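You operate a simulated robot arm through the tools that you are given. There is no shell and no other tool. Be economical: measure what you need, move in short steps, check, and stop when the job is done.

You are at the controls of a simulated robot arm. One attempt, no reset.

## Task
Open the blue bench drawer, take the blue lever from there and put it on the place d and shut the drawer again. Take the green pad and put it on the place b. Put one of the blue cartons from the shelf of the low steel table on the yellow panel. Close the upper table drawer. Fetch the grey bottle and stand it on the grey table beside the cabinet. Take the green cloth and leave it on top of the brown carton on the top of the steel table. Lift the port flap open. Do these in any order. Set down upright: blue carton, grey bottle.

It is judged by the outcome, as a careful person would: the job done as asked, and still so three seconds after it is handed in. It fails if anything else is knocked over, pushed out of place, dropped, spilled or broken. Flat cloth is picked up by pressing the open fingertips on it (5 to 10 N) and closing them slowly along it; thin cloth reads only 2 to 8 mm in the jaws.

## Robot
A 7-joint arm with a fingered hand on a trunk, on a base that drives. Base frame: it is fixed to the floor where the robot stands at the start and does not move with it; the origin is under the middle of the robot, x ahead of it, y to its left, z up. Units: m, degrees, N and s.
With the tool pointing down near the work surface it reaches from about 0.1 to 0.32 m from the robot's upright axis, wherever it stands. Its first joint turns from -69.0 to 172.0 degrees. Places, roughly: blue bench drawer [0.7, -0.1, 0.8]; blue carton [-2.25, -1.25, 0.25]; blue lever (12x3x2 cm) [0.8, 0, 0.7]; brown carton [-5, -2, 1]; green cloth (10x6x4 cm) [-4.8, -1.3, 0.9]; green pad (6x10x4 cm) [-2.5, -1, 0.2]; grey bottle (7x7x19 cm) [-4.7, -1.9, 0.9]; grey table beside the cabinet [-2.4, -4.8, 0.8]; place B (19x18 cm) [1.24, 0.68, 0.88]; place D (19x18 cm) [1, 0.34, 0.88]; port flap [-1.5, 0.5, 0.6]; upper table drawer [-4, -1.5, 0.7]; yellow panel (20x15x2 cm) [-4.4, -2.2, 0.9]. Payload 3.2 kg.
Tool frame: the origin (TCP) lies between the finger pads and is the grasp point; the fingertips stand 0.026 m ahead of it; z points along the fingers, y is the line along which they close. The gripper opens to 0.088 m. The gripper's body begins 0.03 m behind the TCP. The gripper is a hand of 5 fingers: y runs from the thumb to the fingers, the wrist lies at [-0.016, -0.108, -0.172] in the tool frame.
Orientation is that of the tool frame in the base frame, as [roll, pitch, yaw] about the fixed x, y, z axes, in that order (R = Rz(yaw) Ry(pitch) Rx(roll)). With the fingers straight down and the wrist toward the robot, the tool's x, y and z point along [0, 1, 0], [1, 0, 0] and [0, 0, -1] of the base frame.

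## Interface
- The arm moves only by the tool arm_command. Its argument "increments" is one flat list of numbers, 6 for each row, row after row: the shift along the base's x, y, z in units of 40 mm (1.0 is 40 mm), then the turn, a rotation vector about the base's x, y, z in units of 8 degrees (1.0 is 8 degrees). In form: [x, y, z, rx, ry, rz, x, y, z, rx, ry, rz, ...]. A call has 1 to 10 rows; each row shifts and turns the commanded pose from where the row before left it. A call with a number of a shift or a turn outside -1 to 1 is refused whole. A row lasts 0.2 s, in which the tool goes at most 0.05 m and 8.6 degrees; a call with a longer step from one row to the next is refused whole. Where a pose cannot be reached the arm comes as near as it can. A force on the tool above 40 N (or 10 N above the force at the start of the call, whichever is more), or a blocked arm, ends the call early, and 0.2 s more pass. In this call time passes only in rows, and 0.2 s behind the last. The reply holds the time, the measured pose of the TCP, the force on the tool along the base axes, the opening and the grip force, in the units named above and with some noise, with the torque about the TCP (base axes, N m) and any sound that the robot's microphone picked up, and new pictures: "show" is both (left out), scene, wrist or none.
- Cameras (640 x 400 px; columns grow to the right, rows downward): "scene" is now at [0.135, -0.0171, 1.3141]; the picture's right is [-0.11, -0.99, 0.00], its down [-0.62, 0.07, -0.78] and it looks along [0.77, -0.09, -0.63] (base axes); focal length 242 px, centre (320, 200). "wrist" rides on the gripper at [0.067, -0.097, -0.117] in the tool frame; the picture's right is [-0.71, 0.33, -0.62], its down [-0.65, -0.65, 0.39] and it looks along [-0.28, 0.68, 0.68] (tool axes); focal length 234 px, centre (320, 200). There is no depth. A picture from a camera that has moved, and an enlarged one, comes with that camera's place and axes in the base frame and with its lens. The place of the scene camera against the robot may be out by one fixed shift of up to 0.012 m in any direction.
- move_column(by): slides the trunk up (or, below 0, down) by that many m; the arm and the scene camera ride with it, the base frame stays. It gives what a move gives, with no picture.
- steer(legs): drives the robot by 1 to 6 legs, each [ahead, left, turn to the left] in m, m and degrees, along the robot's own axes; the way and the turn of a leg run together, so that a leg with both is an arc; at most 1.5 m and 180 degrees a leg. The arm and the cameras ride along, it lands a little off, and it stops where it bumps. It gives what a move gives, and a new picture of the scene camera.
- finger_targets(index, middle, ring, little, thumb_bend, thumb_turn): sets how far each is bent, from 0 (flat) to 1 (curled in); at 0.3 the hand is open as for a grip, at 0.7 the pads meet at the TCP. One left out holds its place. A second passes; each finger stops where it meets its share of the squeeze, and holds until it gets a number again. It is the only way to open and close the hand. It gives what a move gives, with no picture; readings hold the bend of each and the force on index, middle, ring, little, thumb and palm. thumb_turn goes from beside the hand (0) to across from the fingers (1), as for a grip.
- aim_head(pan, tilt): turns the head with the scene camera to pan (to the left, within 86 degrees either way) and tilt (down, from -29 to 69), counted from straight ahead of the robot. It gives what a move gives, and a new picture of the scene camera.
- close_up(camera, box): a new picture of the part [left, top, right, bottom] of that camera's present view, enlarged. The clock stands still meanwhile.
- job_done(): hands the job in; it is judged then, once.

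Work in short steps. Places have to be worked out from the pictures, the camera data and where the tool is seen: move nearer, look again, correct. Check each grasp and each placing, and mend what went wrong. You have 207 turns and 260 pictures in all, those below and enlarged ones among them. Open the gripper and draw the arm clear of the work before you hand the job in, unless the task says otherwise; then end with one line.

The tools are called after "Emit:" as name(argument=value, ...) on one line, values as JSON. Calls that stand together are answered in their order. arm_command: Moves the arm, as the interface text tells. Its arguments: {"type":"object","properties":{"increments":{"type":"array","items":{"type":"number"}},"show":{"type":"string","enum":["both","scene","wrist","none"]}},"required":["increments"]} The other tools are called the same way: move_column (by) slides the trunk up or down; finger_targets (index, middle, ring, little, thumb_bend, thumb_turn) moves the fingers one by one; steer (legs) drives the base; aim_head (pan, tilt) turns the head that bears the scene camera; close_up (camera, box) takes an enlarged picture of a part of a camera's view; job_done () hands the job in.

At the start:

```text
clock: 0.0
ee_pos: [0.389, 0.0341, 1.1645]
orientation: [-179.9, -0.1, 90.0]
force: [-0.6, 0.1, -0.4]
wrist_torque: [0.0, 0.01, 0.0]
finger_gap: 0.0879
gripper_force: 0.0
shape: jaw
bend: [0.3, 0.3, 0.3, 0.3, 0.3, 0.97]
finger forces: [0.0, 0.0, 0.0, 0.0, 0.0, 0.1]
trunk travel left (down, up): [-0.625, 0.215]
robot x, y, heading: [-0.0035, -0.002, 0.0]
head pan, tilt: [-6.5, 38.8]
```

scene: 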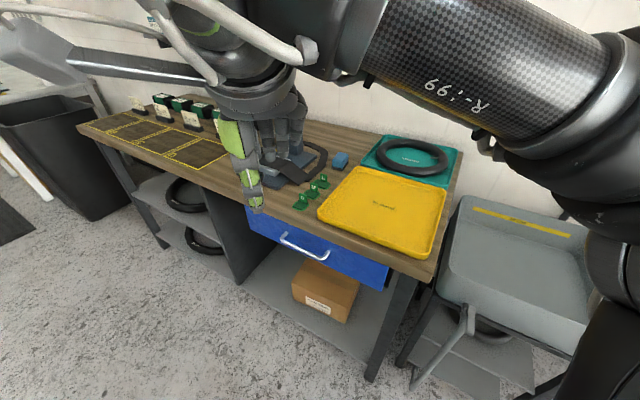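
wrist: 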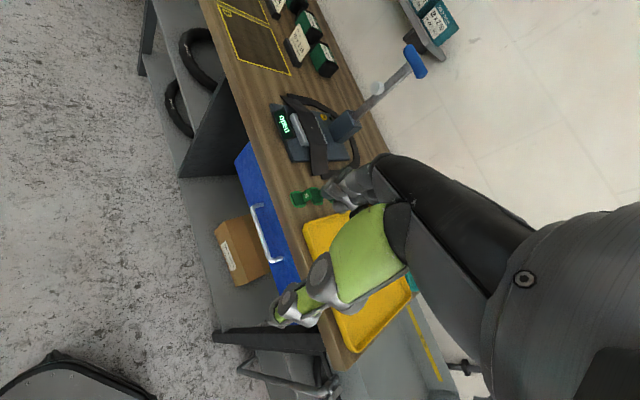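

I start by looking closer at the drawer, handle and the places on the bench.

Emit:
close_up(camera="scene", box=[220, 140, 400, 300])

Emit:
aim_head(pan=30, tilt=35)

```text
2.50 times, centred on (310, 220) of scene
camera zoom: at [0.135, -0.0171, 1.3141], right [-0.11, -0.99, 0.0], down [-0.62, 0.07, -0.78], along [0.77, -0.09, -0.63], focal length 605 px, centre (345, 150)
```

zoom: 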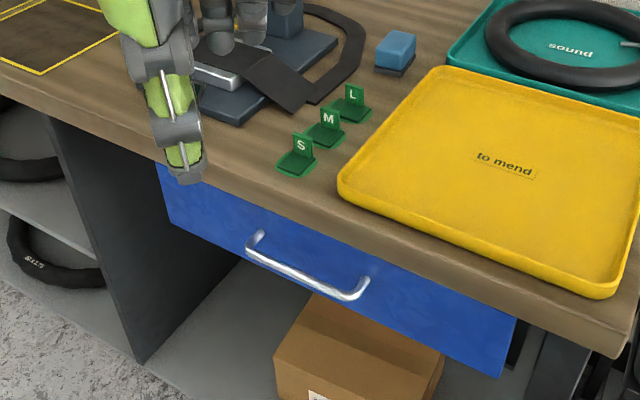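

```text
clock: 1.0
ee_pos: [0.3917, 0.0344, 1.1648]
orientation: [180.0, -0.1, 90.0]
force: [0.2, 0.2, -0.1]
wrist_torque: [-0.01, 0.0, 0.01]
finger_gap: 0.0878
gripper_force: 0.0
shape: jaw
bend: [0.3, 0.3, 0.3, 0.3, 0.3, 0.97]
finger forces: [0.0, 0.0, 0.0, 0.1, 0.0, 0.0]
trunk travel left (down, up): [-0.625, 0.215]
robot x, y, heading: [-0.0015, -0.004, -0.2]
head pan, tilt: [30.0, 35.0]
camera scene: at [0.126, 0.0366, 1.3199], right [0.5, -0.87, 0.0], down [-0.5, -0.29, -0.82], along [0.71, 0.41, -0.57], focal length 242 px, centre (320, 200)
```

scene: 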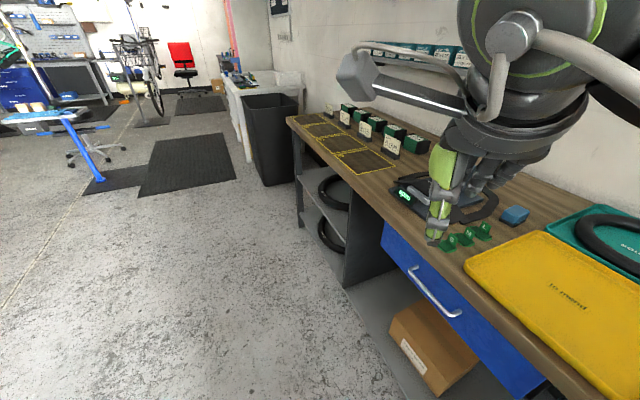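

The bench edge runs along about 53° from x, so the bench faces heading -37°. The handle is near (0.57,-0.02,0.79). I turn to face it and slide left so the hand lines up with the handle.

Emit:
steer(legs=[[0, 0, -37], [0, 0.29, 0]])

Emit:
aim_head(pan=0, tilt=50)

Emit:
arm_command(increments=[0, 0, 0, 0, 0, 0], show="wrist")

```text
clock: 4.7
ee_pos: [0.5078, 0.0358, 1.1652]
orientation: [179.9, -0.1, 54.2]
force: [0.1, 1.3, -0.4]
wrist_torque: [-0.03, 0.02, 0.0]
finger_gap: 0.0878
gripper_force: 0.1
shape: jaw
bend: [0.3, 0.3, 0.3, 0.3, 0.3, 0.97]
finger forces: [0.0, 0.0, 0.0, 0.0, 0.0, 0.0]
trunk travel left (down, up): [-0.625, 0.215]
robot x, y, heading: [0.1714, 0.2313, -35.3]
head pan, tilt: [30.0, 35.0]
camera scene: at [0.2984, 0.1907, 1.3199], right [-0.1, -0.99, 0.0], down [-0.57, 0.06, -0.82], along [0.81, -0.08, -0.57], focal length 242 px, centre (320, 200)
```

scene: 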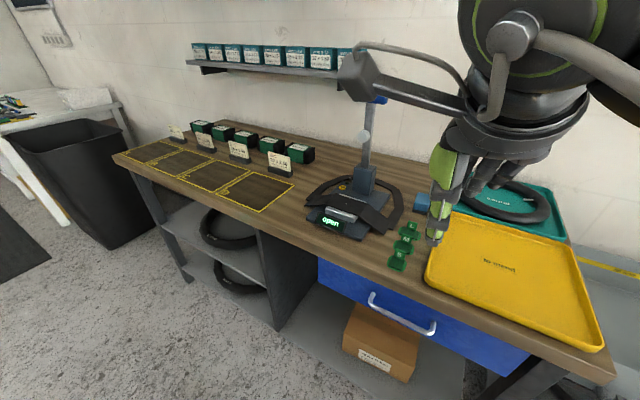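

```text
clock: 5.7
ee_pos: [0.5074, 0.0344, 1.1655]
orientation: [180.0, 0.0, 54.2]
force: [-0.3, -0.8, -0.3]
wrist_torque: [0.02, 0.01, 0.0]
finger_gap: 0.0879
gripper_force: 0.0
shape: jaw
bend: [0.3, 0.3, 0.3, 0.3, 0.3, 0.97]
finger forces: [0.0, 0.0, 0.0, 0.0, 0.0, 0.1]
trunk travel left (down, up): [-0.625, 0.215]
robot x, y, heading: [0.1707, 0.2367, -35.8]
head pan, tilt: [0.0, 50.0]
camera scene: at [0.273, 0.1542, 1.2982], right [-0.58, -0.81, 0.0], down [-0.62, 0.45, -0.64], along [0.52, -0.38, -0.77], focal length 242 px, centre (320, 200)
```

scene: 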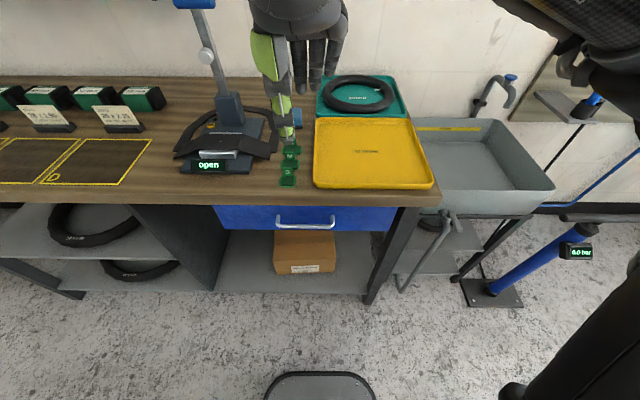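

```text
clock: 6.1
ee_pos: [0.5077, 0.0349, 1.166]
orientation: [-180.0, -0.1, 54.2]
force: [1.1, -0.3, 0.0]
wrist_torque: [0.01, -0.01, -0.01]
finger_gap: 0.0879
gripper_force: 0.2
shape: jaw
bend: [0.3, 0.3, 0.3, 0.3, 0.3, 0.97]
finger forces: [0.0, 0.0, 0.0, 0.0, 0.0, 0.0]
trunk travel left (down, up): [-0.625, 0.215]
robot x, y, heading: [0.1707, 0.2358, -35.8]
head pan, tilt: [0.0, 50.0]
camera wrist: at [0.4678, 0.1462, 1.2848], right [-0.14, -0.77, 0.62], down [-0.91, -0.14, -0.39], along [0.39, -0.62, -0.68], focal length 234 px, centre (320, 200)
```

wrist: 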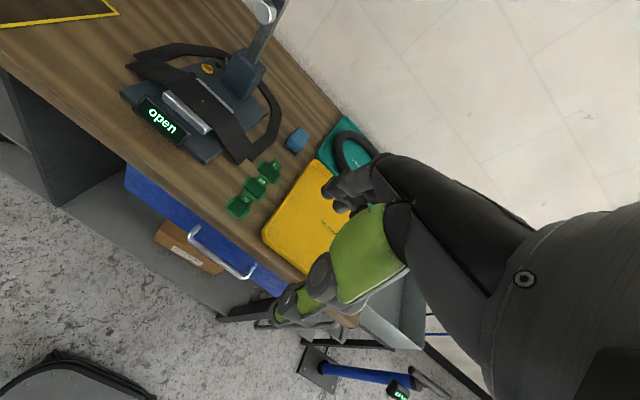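

The handle is about (0.556,-0.008,0.81). I tilt the hand forward about 60° so the fingers can wrap around the bar, then look.

Emit:
arm_command(increments=[0, 0, 0, -0.55, -0.76, 0, 0, 0, 0, -0.55, -0.76, 0, 0, 0, 0, -0.55, -0.76, 0, 0, 0, 0, -0.55, -0.76, 0, 0, 0, 0, -0.55, -0.76, 0, 0, 0, 0, -0.55, -0.76, 0, 0, 0, 0, -0.55, -0.76, 0, 0, 0, 0, -0.55, -0.76, 0])

```text
clock: 7.9
ee_pos: [0.5077, 0.0349, 1.1658]
orientation: [119.7, 0.0, 54.2]
force: [0.2, 1.3, -0.4]
wrist_torque: [-0.04, -0.02, -0.04]
finger_gap: 0.0877
gripper_force: 0.1
shape: jaw
bend: [0.3, 0.3, 0.3, 0.3, 0.3, 0.97]
finger forces: [0.0, 0.0, 0.1, 0.0, 0.0, 0.0]
trunk travel left (down, up): [-0.625, 0.215]
robot x, y, heading: [0.1717, 0.2377, -35.8]
head pan, tilt: [0.0, 50.0]
camera scene: at [0.2729, 0.1543, 1.2982], right [-0.58, -0.81, 0.0], down [-0.62, 0.45, -0.64], along [0.52, -0.38, -0.77], focal length 242 px, centre (320, 200)
camera wrist: at [0.4252, 0.1771, 1.1414], right [-0.72, -0.35, 0.6], down [-0.37, -0.53, -0.76], along [0.59, -0.77, 0.25], focal length 234 px, centre (320, 200)
```

scene: 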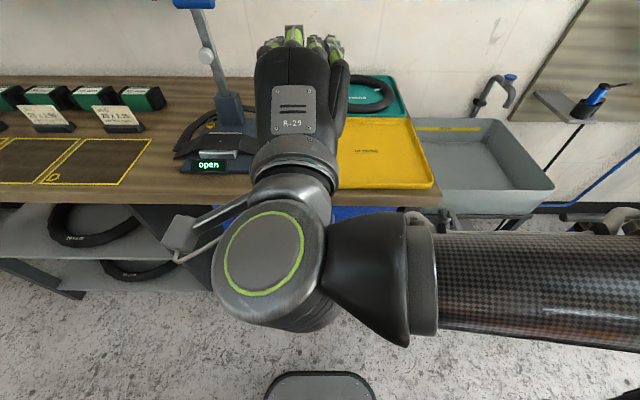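
wrist: 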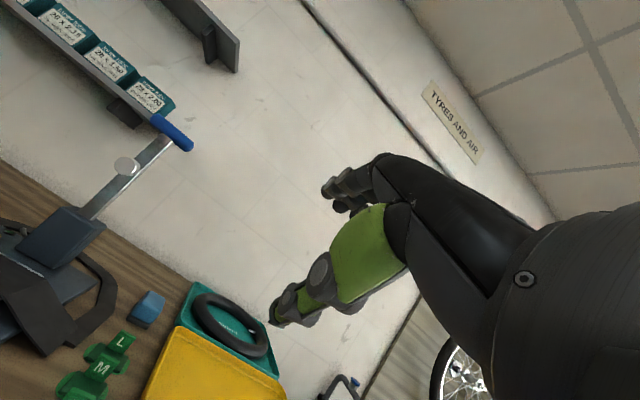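

The arm handles this orientation. I back off a bit, tilt nearly horizontal, and lower the trunk to handle height.

Emit:
steer(legs=[[-0.14, 0, -1.5]])

Emit:
arm_command(increments=[0, 0, 0, -0.55, -0.76, 0, 0, 0, 0, -0.55, -0.76, 0, 0, 0, 0, -0.5, -0.7, 0], show="none")

Emit:
move_column(by=-0.35)

Emit:
aim_head(pan=0, tilt=40)

```text
clock: 9.2
ee_pos: [0.3897, 0.1092, 1.1659]
orientation: [119.9, 0.1, 52.7]
force: [-0.2, 0.6, 0.1]
wrist_torque: [0.0, -0.01, -0.01]
finger_gap: 0.0878
gripper_force: 0.1
shape: jaw
bend: [0.3, 0.3, 0.3, 0.3, 0.3, 0.97]
finger forces: [0.1, 0.0, 0.1, 0.1, 0.1, 0.0]
trunk travel left (down, up): [-0.625, 0.215]
robot x, y, heading: [0.0565, 0.3213, -37.2]
head pan, tilt: [0.0, 50.0]
camera scene: at [0.1582, 0.235, 1.2982], right [-0.61, -0.8, 0.0], down [-0.61, 0.46, -0.64], along [0.51, -0.39, -0.77], focal length 242 px, centre (320, 200)
```

scene: 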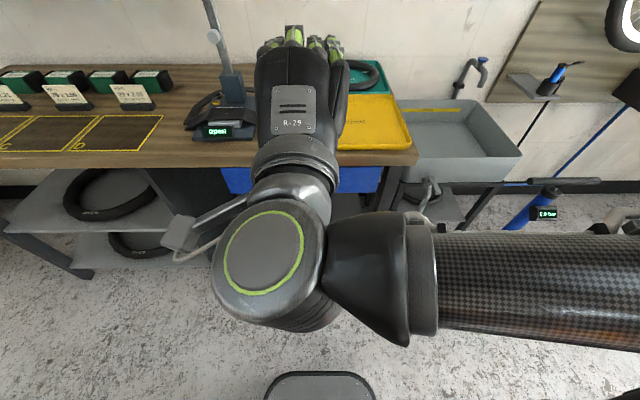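

```text
clock: 10.0
ee_pos: [0.3926, 0.1096, 1.1646]
orientation: [98.0, -0.5, 52.9]
force: [0.2, -0.3, -0.4]
wrist_torque: [-0.01, 0.01, -0.02]
finger_gap: 0.0877
gripper_force: 0.1
shape: jaw
bend: [0.3, 0.3, 0.3, 0.3, 0.3, 0.97]
finger forces: [0.1, 0.1, 0.1, 0.1, 0.0, 0.0]
trunk travel left (down, up): [-0.625, 0.215]
robot x, y, heading: [0.0542, 0.3183, -37.1]
head pan, tilt: [0.0, 50.0]
```

```text
clock: 13.4
ee_pos: [0.3905, 0.1092, 0.8151]
orientation: [98.1, -0.5, 52.9]
force: [-0.1, 0.2, 0.4]
wrist_torque: [0.01, -0.02, -0.01]
finger_gap: 0.0879
gripper_force: 0.0
shape: jaw
bend: [0.3, 0.3, 0.3, 0.3, 0.3, 0.97]
finger forces: [0.0, 0.1, 0.0, 0.0, 0.0, 0.0]
trunk travel left (down, up): [-0.275, 0.565]
robot x, y, heading: [0.0554, 0.3182, -37.2]
head pan, tilt: [0.0, 50.0]
```

```text
clock: 14.2
ee_pos: [0.3907, 0.1093, 0.8156]
orientation: [97.9, -0.5, 52.7]
force: [-0.2, 0.3, -0.2]
wrist_torque: [-0.01, -0.02, -0.03]
finger_gap: 0.0877
gripper_force: 0.0
shape: jaw
bend: [0.3, 0.3, 0.3, 0.3, 0.3, 0.97]
finger forces: [0.1, 0.0, 0.0, 0.1, 0.1, 0.1]
trunk travel left (down, up): [-0.275, 0.565]
robot x, y, heading: [0.0543, 0.3155, -37.3]
head pan, tilt: [0.0, 40.0]
camera scene: at [0.1653, 0.2297, 0.9623], right [-0.61, -0.8, 0.0], down [-0.51, 0.39, -0.77], along [0.61, -0.46, -0.64], focal length 242 px, centre (320, 200)
```

scene: 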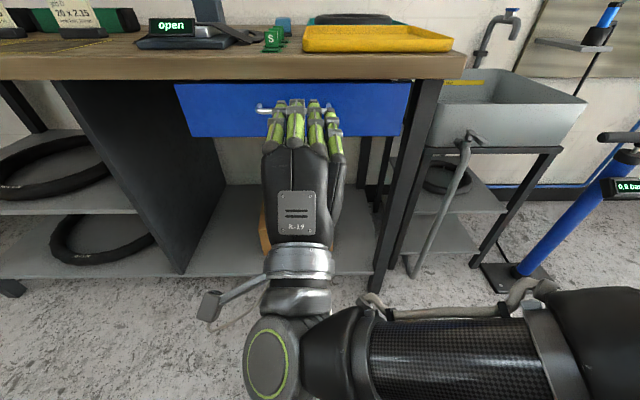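

The handle is at about n≈0.445 (along the bench normal), z≈0.807, aligned with the hand. I drive forward 0.13 and nudge down.

Emit:
steer(legs=[[0.13, 0, 0]])

Emit:
close_up(camera="scene", box=[200, 30, 420, 170])

```text
clock: 15.4
ee_pos: [0.4932, 0.0284, 0.8154]
orientation: [98.1, -0.5, 52.4]
force: [-0.2, -0.1, 0.0]
wrist_torque: [0.03, 0.04, -0.03]
finger_gap: 0.0879
gripper_force: 0.0
shape: jaw
bend: [0.3, 0.3, 0.3, 0.3, 0.3, 0.97]
finger forces: [0.0, 0.0, 0.1, 0.0, 0.1, 0.0]
trunk travel left (down, up): [-0.275, 0.565]
robot x, y, heading: [0.1631, 0.2374, -37.5]
head pan, tilt: [0.0, 40.0]
camera scene: at [0.2683, 0.1498, 0.9623], right [-0.61, -0.79, 0.0], down [-0.51, 0.39, -0.77], along [0.61, -0.47, -0.64], focal length 242 px, centre (320, 200)
```

scene: 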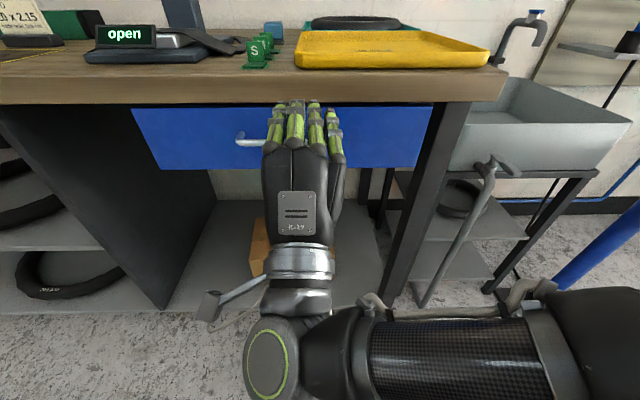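

```text
2.86 times, centred on (310, 100) of scene
camera zoom: at [0.2683, 0.1498, 0.9623], right [-0.61, -0.79, 0.0], down [-0.51, 0.39, -0.77], along [0.61, -0.47, -0.64], focal length 692 px, centre (349, 486)
```

zoom: 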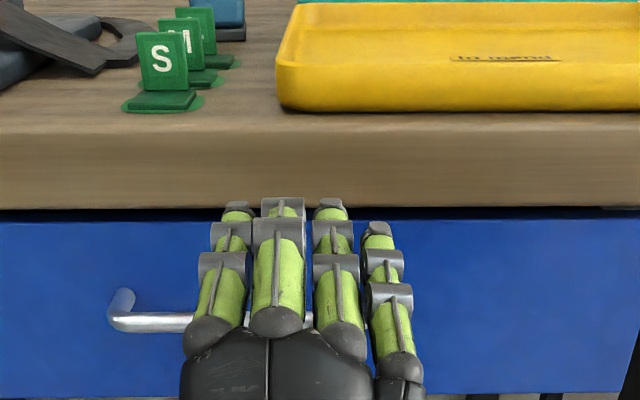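

The bar should be at n≈0.437, z≈0.80, so I extend the arm about 5.5 cm forward and 12 mm down, straddling the bar.

Emit:
arm_command(increments=[0, 0, -0.3, 0, 0, 0, 0.38, -0.29, 0, 0, 0, 0, 0.38, -0.29, 0, 0, 0, 0, 0.36, -0.27, 0, 0, 0, 0], show="scene")

Emit:
close_up(camera="scene", box=[200, 30, 420, 170])

```text
clock: 16.4
ee_pos: [0.5386, -0.0072, 0.8044]
orientation: [98.0, -0.5, 52.4]
force: [0.8, 1.0, -0.1]
wrist_torque: [0.01, -0.02, 0.01]
finger_gap: 0.0874
gripper_force: 0.1
shape: jaw
bend: [0.3, 0.3, 0.3, 0.3, 0.3, 0.97]
finger forces: [0.0, 0.0, 0.0, 0.0, 0.1, 0.1]
trunk travel left (down, up): [-0.275, 0.565]
robot x, y, heading: [0.1618, 0.2402, -37.7]
head pan, tilt: [0.0, 40.0]
camera scene: at [0.2682, 0.1499, 0.9623], right [-0.61, -0.79, 0.0], down [-0.51, 0.39, -0.77], along [0.61, -0.47, -0.64], focal length 242 px, centre (320, 200)
```

scene: 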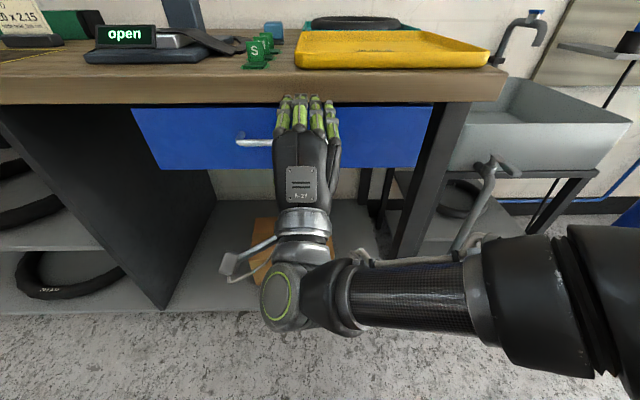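

```text
2.86 times, centred on (310, 100) of scene
camera zoom: at [0.2682, 0.1499, 0.9623], right [-0.61, -0.79, 0.0], down [-0.51, 0.39, -0.77], along [0.61, -0.47, -0.64], focal length 692 px, centre (349, 486)
```

zoom: 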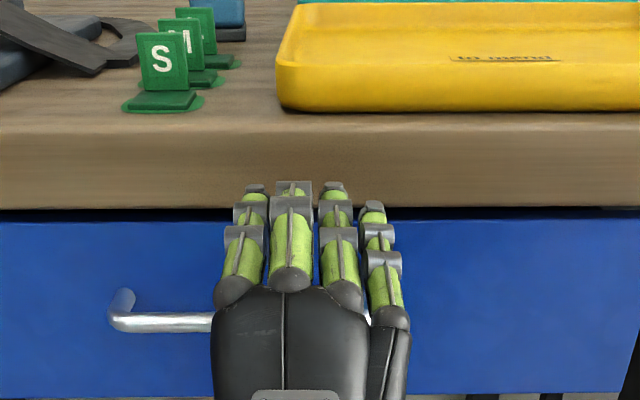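

No contact; the hand straddles the bar. I close the fingers on it.

Emit:
finger_targets(index=0.7, middle=0.7, ring=0.7, little=0.7, thumb_bend=0.7)

Emit:
close_up(camera="scene", box=[200, 30, 420, 170])

```text
clock: 17.4
ee_pos: [0.5392, -0.0072, 0.8046]
orientation: [98.2, -0.5, 52.4]
force: [-2.7, 0.8, -6.0]
wrist_torque: [0.09, 0.16, 0.0]
finger_gap: 0.0131
gripper_force: 3.7
shape: fingers
bend: [0.7, 0.7, 0.7, 0.7, 0.65, 0.97]
finger forces: [0.1, 0.1, 0.0, 0.0, 6.5, 0.0]
trunk travel left (down, up): [-0.275, 0.565]
robot x, y, heading: [0.1605, 0.24, -37.5]
head pan, tilt: [0.0, 40.0]
```

```text
2.86 times, centred on (310, 100) of scene
camera zoom: at [0.2682, 0.1498, 0.9622], right [-0.61, -0.79, 0.0], down [-0.51, 0.39, -0.77], along [0.61, -0.47, -0.64], focal length 692 px, centre (349, 486)
```

zoom: 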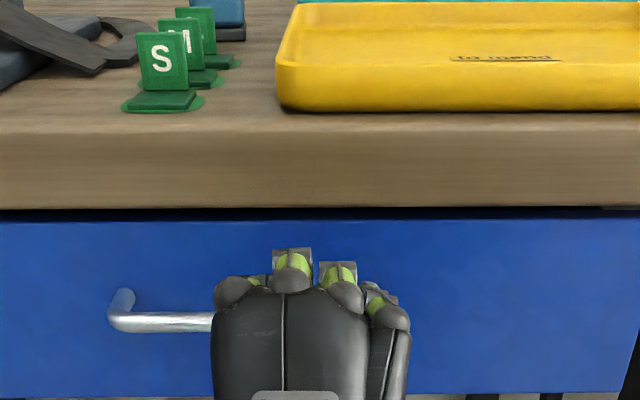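

The thumb meets the bar from below; I curl the fingers further to hook behind it.

Emit:
finger_targets(index=0.9, middle=0.9, ring=0.9, little=0.9)

```text
clock: 18.4
ee_pos: [0.5388, -0.0069, 0.8041]
orientation: [98.1, -0.5, 52.4]
force: [-1.1, 1.1, -1.4]
wrist_torque: [-0.02, 0.04, -0.01]
finger_gap: 0.0156
gripper_force: 1.1
shape: fingers
bend: [0.88, 0.9, 0.9, 0.9, 0.63, 0.97]
finger forces: [0.0, 0.0, 0.0, 0.0, 2.0, 0.1]
trunk travel left (down, up): [-0.275, 0.565]
robot x, y, heading: [0.1611, 0.238, -37.9]
head pan, tilt: [0.0, 40.0]
```

I pull back with the base a little and see if the drawer comes.

Emit:
steer(legs=[[-0.08, 0, 0]])

```text
clock: 19.5
ee_pos: [0.4752, 0.043, 0.8043]
orientation: [98.1, -0.5, 52.6]
force: [0.1, -0.8, 0.7]
wrist_torque: [0.0, 0.0, 0.01]
finger_gap: 0.0169
gripper_force: 0.0
shape: fingers
bend: [0.89, 0.9, 0.9, 0.9, 0.63, 0.97]
finger forces: [0.1, 0.1, 0.0, 0.0, 0.0, 0.0]
trunk travel left (down, up): [-0.275, 0.565]
robot x, y, heading: [0.0972, 0.2874, -37.6]
head pan, tilt: [0.0, 40.0]
camera scene: at [0.204, 0.1995, 0.9624], right [-0.61, -0.79, 0.0], down [-0.51, 0.39, -0.77], along [0.61, -0.47, -0.64], focal length 242 px, centre (320, 200)
```

scene: 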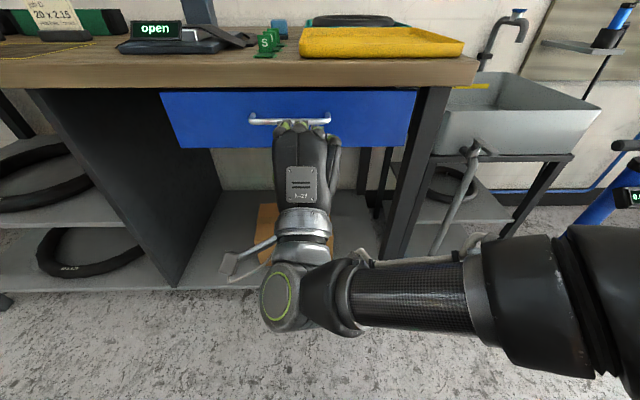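

It slipped off: the bar is a little further in. I reopen and go in about 1.6 cm deeper.

Emit:
finger_targets(index=0.3, middle=0.3, ring=0.3, little=0.3, thumb_bend=0.3)

Emit:
close_up(camera="scene", box=[200, 60, 380, 200])

Emit:
arm_command(increments=[0.5, -0.38, 0, 0, 0, 0, 0.5, -0.38, 0, 0, 0, 0, 0.5, -0.38, 0, 0, 0, 0, 0.38, -0.29, -0.05, 0, 0, 0], show="none")

```text
clock: 20.5
ee_pos: [0.4747, 0.0423, 0.8025]
orientation: [98.1, -0.5, 52.5]
force: [0.2, 0.2, 0.3]
wrist_torque: [0.02, 0.0, -0.01]
finger_gap: 0.0875
gripper_force: 0.0
shape: fingers
bend: [0.3, 0.3, 0.3, 0.3, 0.3, 0.97]
finger forces: [0.0, 0.0, 0.0, 0.0, 0.1, 0.1]
trunk travel left (down, up): [-0.275, 0.565]
robot x, y, heading: [0.1003, 0.2924, -37.4]
head pan, tilt: [0.0, 40.0]
```

```text
2.86 times, centred on (290, 130) of scene
camera zoom: at [0.2041, 0.1994, 0.9623], right [-0.61, -0.79, 0.0], down [-0.51, 0.39, -0.77], along [0.61, -0.47, -0.64], focal length 692 px, centre (406, 400)
```

zoom: 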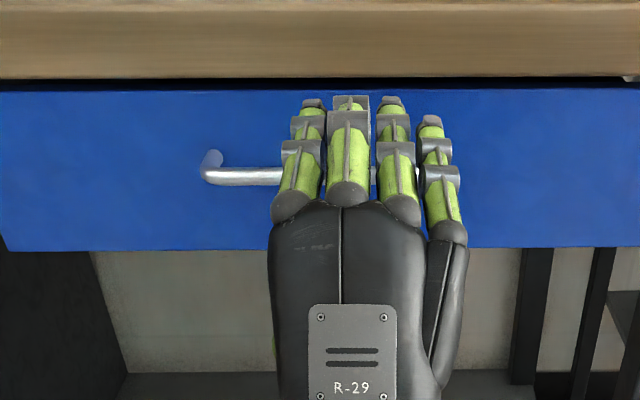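

```text
clock: 21.5
ee_pos: [0.5493, -0.0128, 0.8015]
orientation: [98.1, -0.5, 52.4]
force: [-0.3, -0.7, -1.3]
wrist_torque: [0.01, 0.02, 0.0]
finger_gap: 0.0875
gripper_force: 0.0
shape: fingers
bend: [0.3, 0.3, 0.3, 0.3, 0.3, 0.97]
finger forces: [0.0, 0.0, 0.1, 0.0, 0.0, 0.1]
trunk travel left (down, up): [-0.275, 0.565]
robot x, y, heading: [0.0964, 0.2943, -37.8]
head pan, tilt: [0.0, 40.0]
```

Still no contact; I creep forward 2 cm in small steps to find the face.

Emit:
arm_command(increments=[0.1, -0.075, 0, 0, 0, 0, 0.1, -0.075, 0, 0, 0, 0, 0.1, -0.075, 0, 0, 0, 0, 0.1, -0.075, 0, 0, 0, 0], show="none")

Emit:
close_up(camera="scene", box=[200, 60, 380, 200])

```text
clock: 22.2
ee_pos: [0.5529, -0.015, 0.8081]
orientation: [97.2, -0.4, 52.8]
force: [-25.0, 14.8, -3.6]
wrist_torque: [-0.64, -1.08, -0.37]
finger_gap: 0.0876
gripper_force: 14.2
shape: fingers
bend: [0.3, 0.3, 0.3, 0.3, 0.3, 0.97]
finger forces: [0.0, 29.1, 0.1, 0.1, 0.1, 0.0]
trunk travel left (down, up): [-0.275, 0.565]
robot x, y, heading: [0.0957, 0.2909, -37.6]
head pan, tilt: [0.0, 40.0]
stopped in row 3: the force on the tool passed its limit at 43 N (the readings are from after the stop); the commanded pose is now the measured one
```

```text
2.86 times, centred on (290, 130) of scene
camera zoom: at [0.1988, 0.2024, 0.963], right [-0.61, -0.79, 0.0], down [-0.51, 0.39, -0.77], along [0.61, -0.47, -0.64], focal length 692 px, centre (406, 400)
```

zoom: 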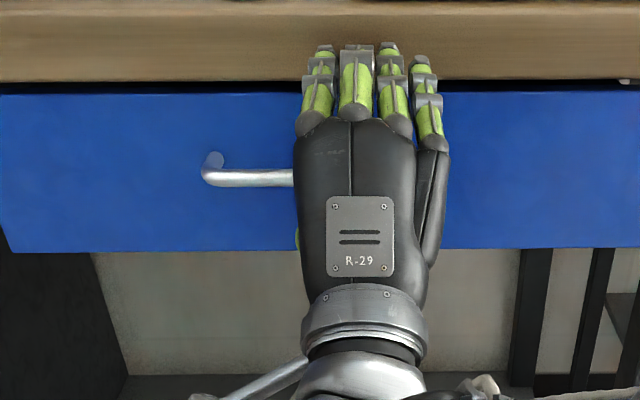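

The fingertip meets the bench/drawer front, so the bar is about at the TCP now. I ease back 4 mm, lower 8 mm, and close.

Emit:
arm_command(increments=[-0.12, 0.09, -0.22, 0, 0, 0, 0, 0, 0, 0, 0, 0], show="none")

Emit:
finger_targets(index=0.8, middle=0.8, ring=0.8, little=0.8, thumb_bend=0.7)

Emit:
close_up(camera="scene", box=[200, 60, 380, 200])

```text
clock: 22.8
ee_pos: [0.5534, -0.0151, 0.7947]
orientation: [97.7, -0.4, 52.7]
force: [-2.8, 1.7, 1.0]
wrist_torque: [-0.17, -0.21, -0.02]
finger_gap: 0.0876
gripper_force: 1.9
shape: fingers
bend: [0.3, 0.27, 0.3, 0.3, 0.3, 0.97]
finger forces: [0.0, 3.7, 0.0, 0.0, 0.0, 0.1]
trunk travel left (down, up): [-0.275, 0.565]
robot x, y, heading: [0.096, 0.2887, -37.4]
head pan, tilt: [0.0, 40.0]
```

```text
clock: 23.8
ee_pos: [0.5516, -0.0135, 0.7996]
orientation: [97.4, -0.5, 52.6]
force: [-0.4, -0.9, 18.7]
wrist_torque: [-0.8, 0.6, -0.1]
finger_gap: 0.0071
gripper_force: 24.8
shape: fingers
bend: [0.79, 0.78, 0.78, 0.79, 0.62, 0.97]
finger forces: [5.0, 5.8, 8.6, 18.9, 10.1, 0.0]
trunk travel left (down, up): [-0.275, 0.565]
robot x, y, heading: [0.0961, 0.2889, -37.6]
head pan, tilt: [0.0, 40.0]
```

```text
2.86 times, centred on (290, 130) of scene
camera zoom: at [0.2018, 0.2011, 0.9629], right [-0.61, -0.79, 0.0], down [-0.51, 0.39, -0.77], along [0.61, -0.47, -0.64], focal length 692 px, centre (406, 400)
```

zoom: 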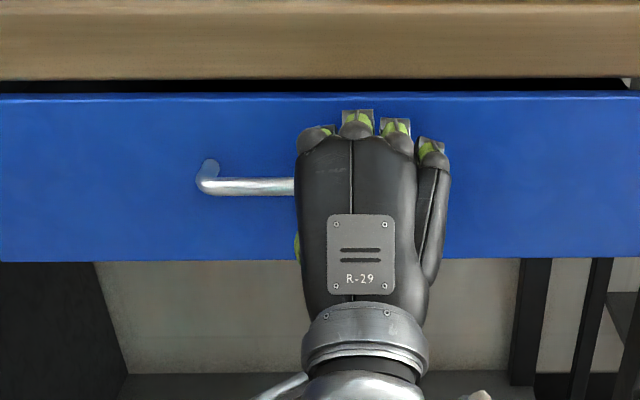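

Bar gripped and the drawer has already moved slightly. Now pull with the base.

Emit:
steer(legs=[[-0.2, 0, 0]])

```text
clock: 25.4
ee_pos: [0.3871, 0.1112, 0.7973]
orientation: [97.2, -0.8, 52.8]
force: [-11.2, -17.7, 19.9]
wrist_torque: [-0.98, 0.77, -0.15]
finger_gap: 0.0065
gripper_force: 24.0
shape: fingers
bend: [0.79, 0.79, 0.78, 0.79, 0.63, 0.98]
finger forces: [4.9, 5.7, 8.3, 19.0, 10.6, 0.1]
trunk travel left (down, up): [-0.275, 0.565]
robot x, y, heading: [-0.0628, 0.4174, -37.0]
head pan, tilt: [0.0, 40.0]
camera scene: at [0.0363, 0.3244, 0.9627], right [-0.61, -0.8, 0.0], down [-0.51, 0.39, -0.77], along [0.61, -0.46, -0.64], focal length 242 px, centre (320, 200)
```

scene: 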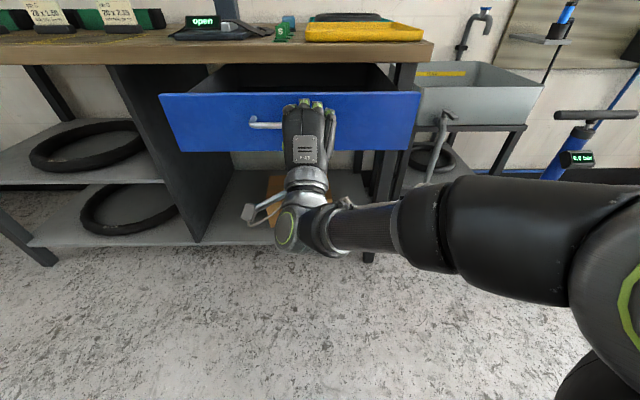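

The drawer is open about 20 cm. I release, back off, and raise the trunk to look in.

Emit:
finger_targets(index=0.3, middle=0.3, ring=0.3, little=0.3, thumb_bend=0.3)

Emit:
steer(legs=[[-0.13, 0, 0]])

Emit:
move_column(by=0.35)

Emit:
aim_head(pan=0, tilt=45)

```text
clock: 26.4
ee_pos: [0.3901, 0.1125, 0.7965]
orientation: [97.5, -0.6, 52.6]
force: [-0.3, 0.7, -0.1]
wrist_torque: [0.03, 0.0, 0.04]
finger_gap: 0.0876
gripper_force: 0.0
shape: fingers
bend: [0.3, 0.3, 0.3, 0.3, 0.3, 0.97]
finger forces: [0.1, 0.0, 0.0, 0.0, 0.1, 0.0]
trunk travel left (down, up): [-0.275, 0.565]
robot x, y, heading: [-0.0684, 0.413, -37.3]
head pan, tilt: [0.0, 40.0]
```

```text
clock: 27.7
ee_pos: [0.286, 0.19, 0.7973]
orientation: [97.4, -0.6, 52.7]
force: [-0.1, -0.2, 0.0]
wrist_torque: [-0.01, 0.0, 0.02]
finger_gap: 0.0875
gripper_force: 0.0
shape: fingers
bend: [0.3, 0.3, 0.3, 0.3, 0.3, 0.97]
finger forces: [0.0, 0.1, 0.0, 0.0, 0.0, 0.0]
trunk travel left (down, up): [-0.275, 0.565]
robot x, y, heading: [-0.1704, 0.4967, -37.2]
head pan, tilt: [0.0, 40.0]
camera scene: at [-0.064, 0.4045, 0.9623], right [-0.6, -0.8, 0.0], down [-0.51, 0.39, -0.77], along [0.61, -0.46, -0.64], focal length 242 px, centre (320, 200)
```

scene: 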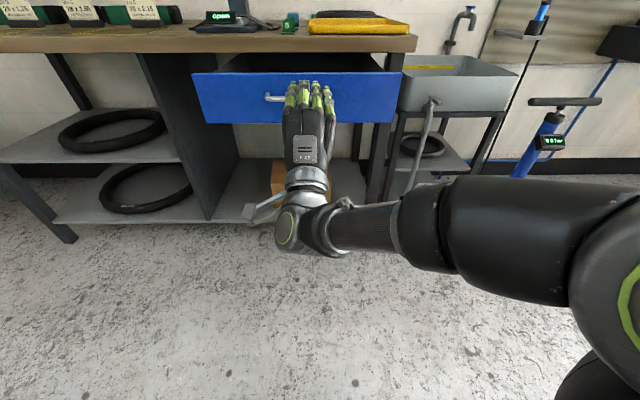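

```text
clock: 31.1
ee_pos: [0.2866, 0.1906, 1.1467]
orientation: [97.5, -0.6, 52.8]
force: [0.4, 0.0, 0.1]
wrist_torque: [-0.05, -0.01, 0.03]
finger_gap: 0.0873
gripper_force: 0.0
shape: fingers
bend: [0.3, 0.3, 0.3, 0.3, 0.3, 0.97]
finger forces: [0.0, 0.1, 0.0, 0.0, 0.1, 0.0]
trunk travel left (down, up): [-0.625, 0.215]
robot x, y, heading: [-0.1744, 0.4932, -37.2]
head pan, tilt: [0.0, 40.0]
```

```text
clock: 31.8
ee_pos: [0.287, 0.1906, 1.1455]
orientation: [97.5, -0.6, 52.8]
force: [0.5, 0.1, -0.2]
wrist_torque: [0.0, -0.02, 0.0]
finger_gap: 0.0874
gripper_force: 0.2
shape: fingers
bend: [0.3, 0.3, 0.3, 0.3, 0.3, 0.97]
finger forces: [0.1, 0.0, 0.0, 0.0, 0.0, 0.0]
trunk travel left (down, up): [-0.625, 0.215]
robot x, y, heading: [-0.1702, 0.4916, -37.0]
head pan, tilt: [0.0, 45.0]
camera scene: at [-0.0668, 0.4066, 1.3051], right [-0.6, -0.8, 0.0], down [-0.56, 0.43, -0.71], along [0.56, -0.43, -0.71], focal length 242 px, centre (320, 200)
```

scene: 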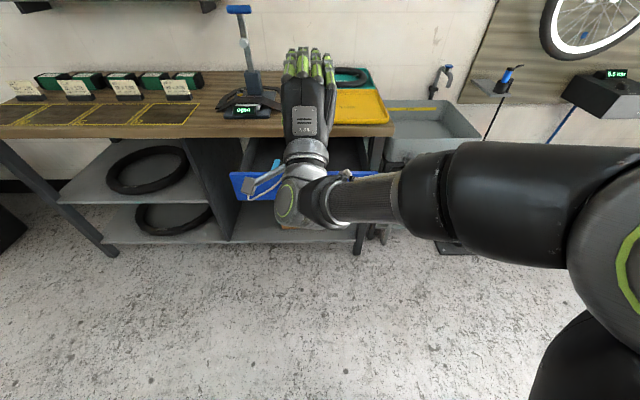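

I bring the hand back to pointing down and retract it 12 cm.

Emit:
arm_command(increments=[-0.3, 0.23, 0, 0.55, 0.76, 0, -0.3, 0.23, 0, 0.55, 0.76, 0, -0.3, 0.23, 0, 0.55, 0.76, 0, -0.3, 0.23, 0, 0.55, 0.76, 0, -0.3, 0.23, 0, 0.55, 0.76, 0, -0.3, 0.23, 0, 0.55, 0.76, 0, -0.3, 0.23, 0, 0.55, 0.76, 0, -0.3, 0.23, 0, 0.55, 0.76, 0, -0.3, 0.23, 0, 0.55, 0.76, 0, -0.3, 0.23, 0, 0.55, 0.76, 0], show="none")

Emit:
arm_command(increments=[0, 0, 0, 0.5, 0.7, 0], show="none")

Emit:
steer(legs=[[0.25, 0, 0]])

Emit:
arm_command(increments=[0, 0, 0, 0, 0, 0], show="wrist")

```text
clock: 34.0
ee_pos: [0.1669, 0.2811, 1.1454]
orientation: [172.5, 1.2, 53.3]
force: [0.5, -0.5, 0.1]
wrist_torque: [0.01, 0.0, 0.01]
finger_gap: 0.0878
gripper_force: 0.0
shape: fingers
bend: [0.3, 0.3, 0.3, 0.3, 0.3, 0.97]
finger forces: [0.0, 0.0, 0.0, 0.0, 0.1, 0.1]
trunk travel left (down, up): [-0.625, 0.215]
robot x, y, heading: [-0.173, 0.4932, -37.4]
head pan, tilt: [0.0, 45.0]
```

```text
clock: 34.4
ee_pos: [0.168, 0.2799, 1.1438]
orientation: [179.4, 1.4, 53.4]
force: [0.3, -0.2, 0.2]
wrist_torque: [-0.03, 0.01, 0.0]
finger_gap: 0.0872
gripper_force: 0.1
shape: fingers
bend: [0.3, 0.3, 0.3, 0.3, 0.3, 0.97]
finger forces: [0.0, 0.0, 0.0, 0.0, 0.1, 0.1]
trunk travel left (down, up): [-0.625, 0.215]
robot x, y, heading: [-0.1737, 0.4897, -37.1]
head pan, tilt: [0.0, 45.0]
```

```text
clock: 36.2
ee_pos: [0.3684, 0.1354, 1.1451]
orientation: [179.3, 1.3, 53.9]
force: [-0.5, 0.1, -0.3]
wrist_torque: [-0.03, 0.0, -0.02]
finger_gap: 0.0876
gripper_force: 0.1
shape: fingers
bend: [0.3, 0.3, 0.3, 0.3, 0.3, 0.97]
finger forces: [0.0, 0.0, 0.0, 0.0, 0.1, 0.1]
trunk travel left (down, up): [-0.625, 0.215]
robot x, y, heading: [0.026, 0.3453, -36.6]
head pan, tilt: [0.0, 45.0]
camera scene: at [0.1332, 0.2581, 1.305], right [-0.6, -0.8, 0.0], down [-0.57, 0.42, -0.71], along [0.57, -0.42, -0.71], focal length 242 px, centre (320, 200)
```

scene: 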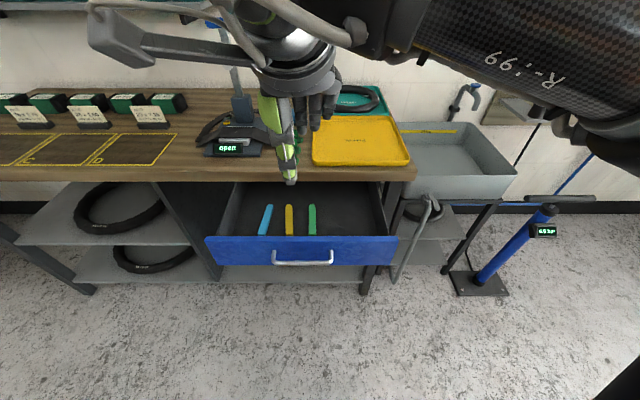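

```text
clock: 36.6
ee_pos: [0.3677, 0.1357, 1.1453]
orientation: [179.3, 1.3, 54.1]
force: [0.6, 0.2, -0.1]
wrist_torque: [0.0, -0.01, 0.03]
finger_gap: 0.0875
gripper_force: 0.0
shape: fingers
bend: [0.3, 0.3, 0.3, 0.3, 0.3, 0.97]
finger forces: [0.1, 0.0, 0.1, 0.1, 0.0, 0.0]
trunk travel left (down, up): [-0.625, 0.215]
robot x, y, heading: [0.0288, 0.3427, -36.6]
head pan, tilt: [0.0, 45.0]
camera wrist: at [0.3287, 0.2497, 1.262], right [-0.15, -0.75, 0.64], down [-0.91, -0.15, -0.38], along [0.38, -0.64, -0.66], focal length 234 px, centre (320, 200)
```

wrist: 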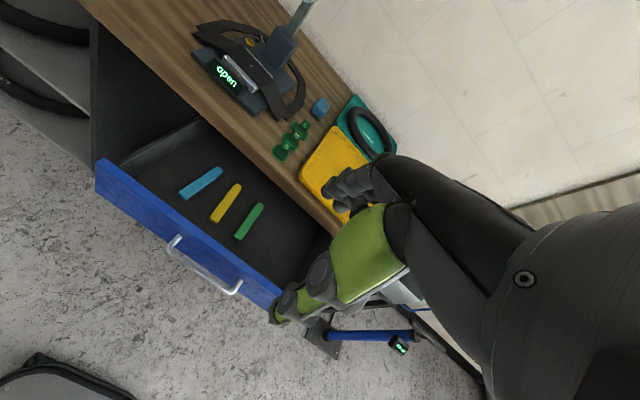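

Blue lever is the leftmost, about (0.59,0.12), long axis along the bench normal. I turn the hand 90° so it closes across the lever's width.

Emit:
arm_command(increments=[0, 0, 0, 0, 0, 1, 0, 0, 0, 0, 0, 1, 0, 0, 0, 0, 0, 1, 0, 0, 0, 0, 0, 1, 0, 0, 0, 0, 0, 1, 0, 0, 0, 0, 0, 1, 0, 0, 0, 0, 0, 1, 0, 0, 0, 0, 0, 1, 0, 0, 0, 0, 0, 1, 0, 0, 0, 0, 0, 1], show="scene")

```text
clock: 38.8
ee_pos: [0.3324, 0.1778, 1.1335]
orientation: [179.3, 1.2, 129.9]
force: [0.1, 0.1, 0.5]
wrist_torque: [-0.01, 0.0, 0.03]
finger_gap: 0.0875
gripper_force: 0.0
shape: fingers
bend: [0.3, 0.3, 0.3, 0.3, 0.3, 0.97]
finger forces: [0.1, 0.0, 0.0, 0.0, 0.0, 0.1]
out of reach, approached as far as the arm can: row 8, 9, 10
trunk travel left (down, up): [-0.625, 0.215]
robot x, y, heading: [0.0232, 0.3434, -36.4]
head pan, tilt: [0.0, 45.0]
camera scene: at [0.1331, 0.2573, 1.305], right [-0.6, -0.8, 0.0], down [-0.57, 0.42, -0.71], along [0.57, -0.42, -0.71], focal length 242 px, centre (320, 200)
```

scene: 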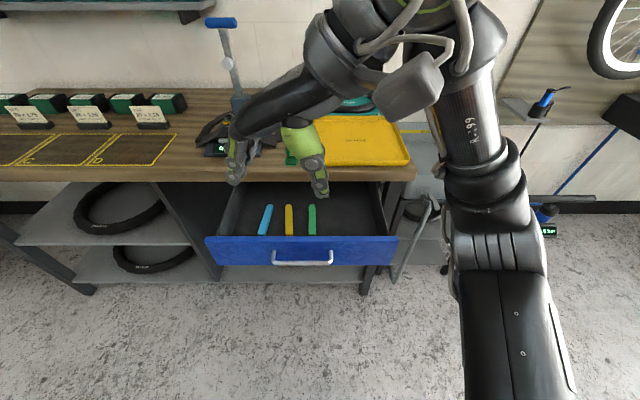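

That direction runs out of reach with the elbow over the bench. I try the opposite turn (wrist to the left) instead.

Emit:
arm_command(increments=[0, 0, 0, 0, 0, -1, 0, 0, 0, 0, 0, -1, 0, 0, 0, 0, 0, -1, 0, 0, 0, 0, 0, -1, 0, 0, 0, 0, 0, -1, 0, 0, 0, 0, 0, -1, 0, 0, 0, 0, 0, -1, 0, 0, 0, 0, 0, -1, 0, 0, 0, 0, 0, -1, 0, 0, 0, 0, 0, -1], show="none")

Emit:
arm_command(increments=[0, 0, 0, 0, 0, -1, 0, 0, 0, 0, 0, -1, 0, 0, 0, 0, 0, -1, 0, 0, 0, 0, 0, -1, 0, 0, 0, 0, 0, -1, 0, 0, 0, 0, 0, -1, 0, 0, 0, 0, 0, -1, 0, 0, 0, 0, 0, -1, 0, 0, 0, 0, 0, -1, 0, 0, 0, 0, 0, -1], show="scene")

```text
clock: 41.0
ee_pos: [0.3319, 0.1804, 1.1361]
orientation: [179.3, 1.2, 49.6]
force: [-0.1, 0.4, -0.4]
wrist_torque: [0.0, 0.0, 0.0]
finger_gap: 0.0877
gripper_force: 0.0
shape: fingers
bend: [0.3, 0.3, 0.3, 0.3, 0.3, 0.97]
finger forces: [0.1, 0.1, 0.0, 0.0, 0.0, 0.1]
trunk travel left (down, up): [-0.625, 0.215]
robot x, y, heading: [0.0292, 0.3395, -36.6]
head pan, tilt: [0.0, 45.0]
```

```text
clock: 43.0
ee_pos: [0.3304, 0.1323, 1.139]
orientation: [-170.5, -0.4, -22.1]
force: [0.4, -0.7, -0.1]
wrist_torque: [-0.03, -0.01, -0.02]
finger_gap: 0.0876
gripper_force: 0.0
shape: fingers
bend: [0.3, 0.3, 0.3, 0.3, 0.3, 0.97]
finger forces: [0.0, 0.0, 0.0, 0.1, 0.0, 0.0]
out of reach, approached as far as the arm can: row 8, 9
trunk travel left (down, up): [-0.625, 0.215]
robot x, y, heading: [0.0269, 0.3427, -36.5]
head pan, tilt: [0.0, 45.0]
stopped in row 9: the arm was blocked; the commanded pose is now the measured one
camera scene: at [0.1335, 0.2588, 1.3051], right [-0.59, -0.81, 0.0], down [-0.57, 0.41, -0.71], along [0.57, -0.42, -0.71], focal length 242 px, centre (320, 200)
```

scene: 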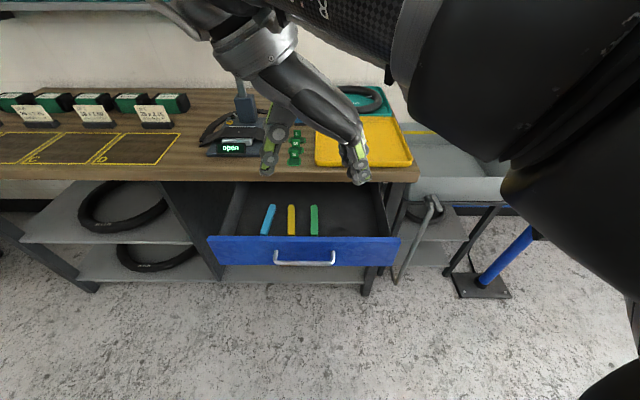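

This configuration keeps the forearm high, but is short by ~15°. I straighten the hand, then turn the robot another 25° right so the hand's closing line runs across the lever.

Emit:
arm_command(increments=[-0.2, 0.15, 0, -0.55, 0.22, 0.6, -0.2, 0.15, 0, -0.55, 0.22, 0.6], show="none")

Emit:
steer(legs=[[0, 0, -25.5]])

```text
clock: 43.6
ee_pos: [0.3159, 0.1464, 1.1333]
orientation: [179.9, 0.2, -12.4]
force: [0.5, -0.1, -0.2]
wrist_torque: [0.03, 0.02, 0.01]
finger_gap: 0.0878
gripper_force: 0.2
shape: fingers
bend: [0.3, 0.3, 0.3, 0.3, 0.3, 0.97]
finger forces: [0.0, 0.0, 0.1, 0.0, 0.0, 0.0]
out of reach, approached as far as the arm can: row 2
trunk travel left (down, up): [-0.625, 0.215]
robot x, y, heading: [0.026, 0.3436, -36.7]
head pan, tilt: [0.0, 45.0]
```

```text
clock: 45.3
ee_pos: [0.2038, 0.0404, 1.1326]
orientation: [180.0, 0.3, -37.8]
force: [0.3, -0.4, 0.1]
wrist_torque: [0.06, 0.0, -0.05]
finger_gap: 0.0876
gripper_force: 0.0
shape: fingers
bend: [0.3, 0.3, 0.3, 0.3, 0.3, 0.97]
finger forces: [0.1, 0.0, 0.0, 0.0, 0.0, 0.0]
trunk travel left (down, up): [-0.625, 0.215]
robot x, y, heading: [0.0268, 0.3468, -62.2]
head pan, tilt: [0.0, 45.0]
camera scene: at [0.0867, 0.2199, 1.3047], right [-0.9, -0.45, 0.0], down [-0.32, 0.64, -0.7], along [0.31, -0.63, -0.71], focal length 242 px, centre (320, 200)
```

scene: 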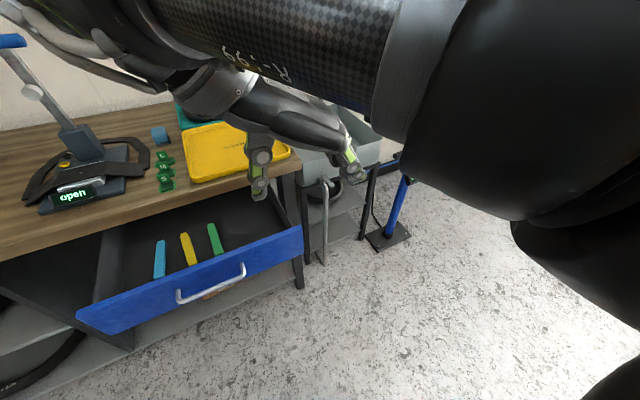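

I drive so the hand comes above the lever: left 0.36, ahead 0.09, then check.

Emit:
steer(legs=[[0.09, 0.37, 0]])

Emit:
arm_command(increments=[0, 0, 0, 0, 0, 0], show="wrist")

```text
clock: 47.8
ee_pos: [0.5827, 0.1422, 1.1331]
orientation: [179.9, 0.2, -37.4]
force: [0.9, 0.2, -0.3]
wrist_torque: [-0.02, 0.02, 0.01]
finger_gap: 0.0878
gripper_force: 0.0
shape: fingers
bend: [0.3, 0.3, 0.3, 0.3, 0.3, 0.97]
finger forces: [0.0, 0.0, 0.0, 0.0, 0.0, 0.0]
trunk travel left (down, up): [-0.625, 0.215]
robot x, y, heading: [0.4027, 0.4437, -61.8]
head pan, tilt: [0.0, 45.0]
camera scene: at [0.4654, 0.3211, 1.3047], right [-0.89, -0.46, 0.0], down [-0.32, 0.63, -0.7], along [0.32, -0.63, -0.71], focal length 242 px, centre (320, 200)
```

scene: 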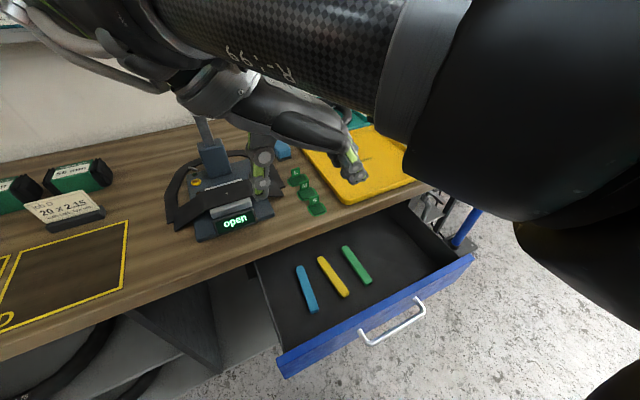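

```text
clock: 48.2
ee_pos: [0.5808, 0.1428, 1.1329]
orientation: [-179.9, 0.2, -37.5]
force: [-0.8, 0.4, -0.1]
wrist_torque: [0.0, 0.02, -0.03]
finger_gap: 0.0877
gripper_force: 0.0
shape: fingers
bend: [0.3, 0.3, 0.3, 0.3, 0.3, 0.97]
finger forces: [0.1, 0.0, 0.1, 0.0, 0.0, 0.0]
trunk travel left (down, up): [-0.625, 0.215]
robot x, y, heading: [0.4075, 0.4452, -61.8]
head pan, tilt: [0.0, 45.0]
camera wrist: at [0.6948, 0.1778, 1.2521], right [-0.76, 0.16, 0.63], down [-0.12, 0.92, -0.39], along [-0.64, -0.37, -0.68], focal length 234 px, centre (320, 200)
```

wrist: 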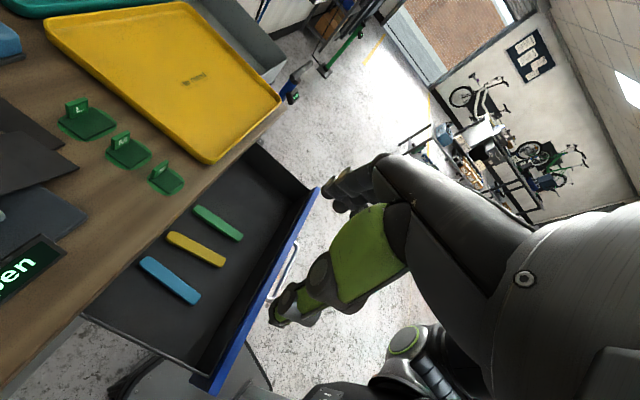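

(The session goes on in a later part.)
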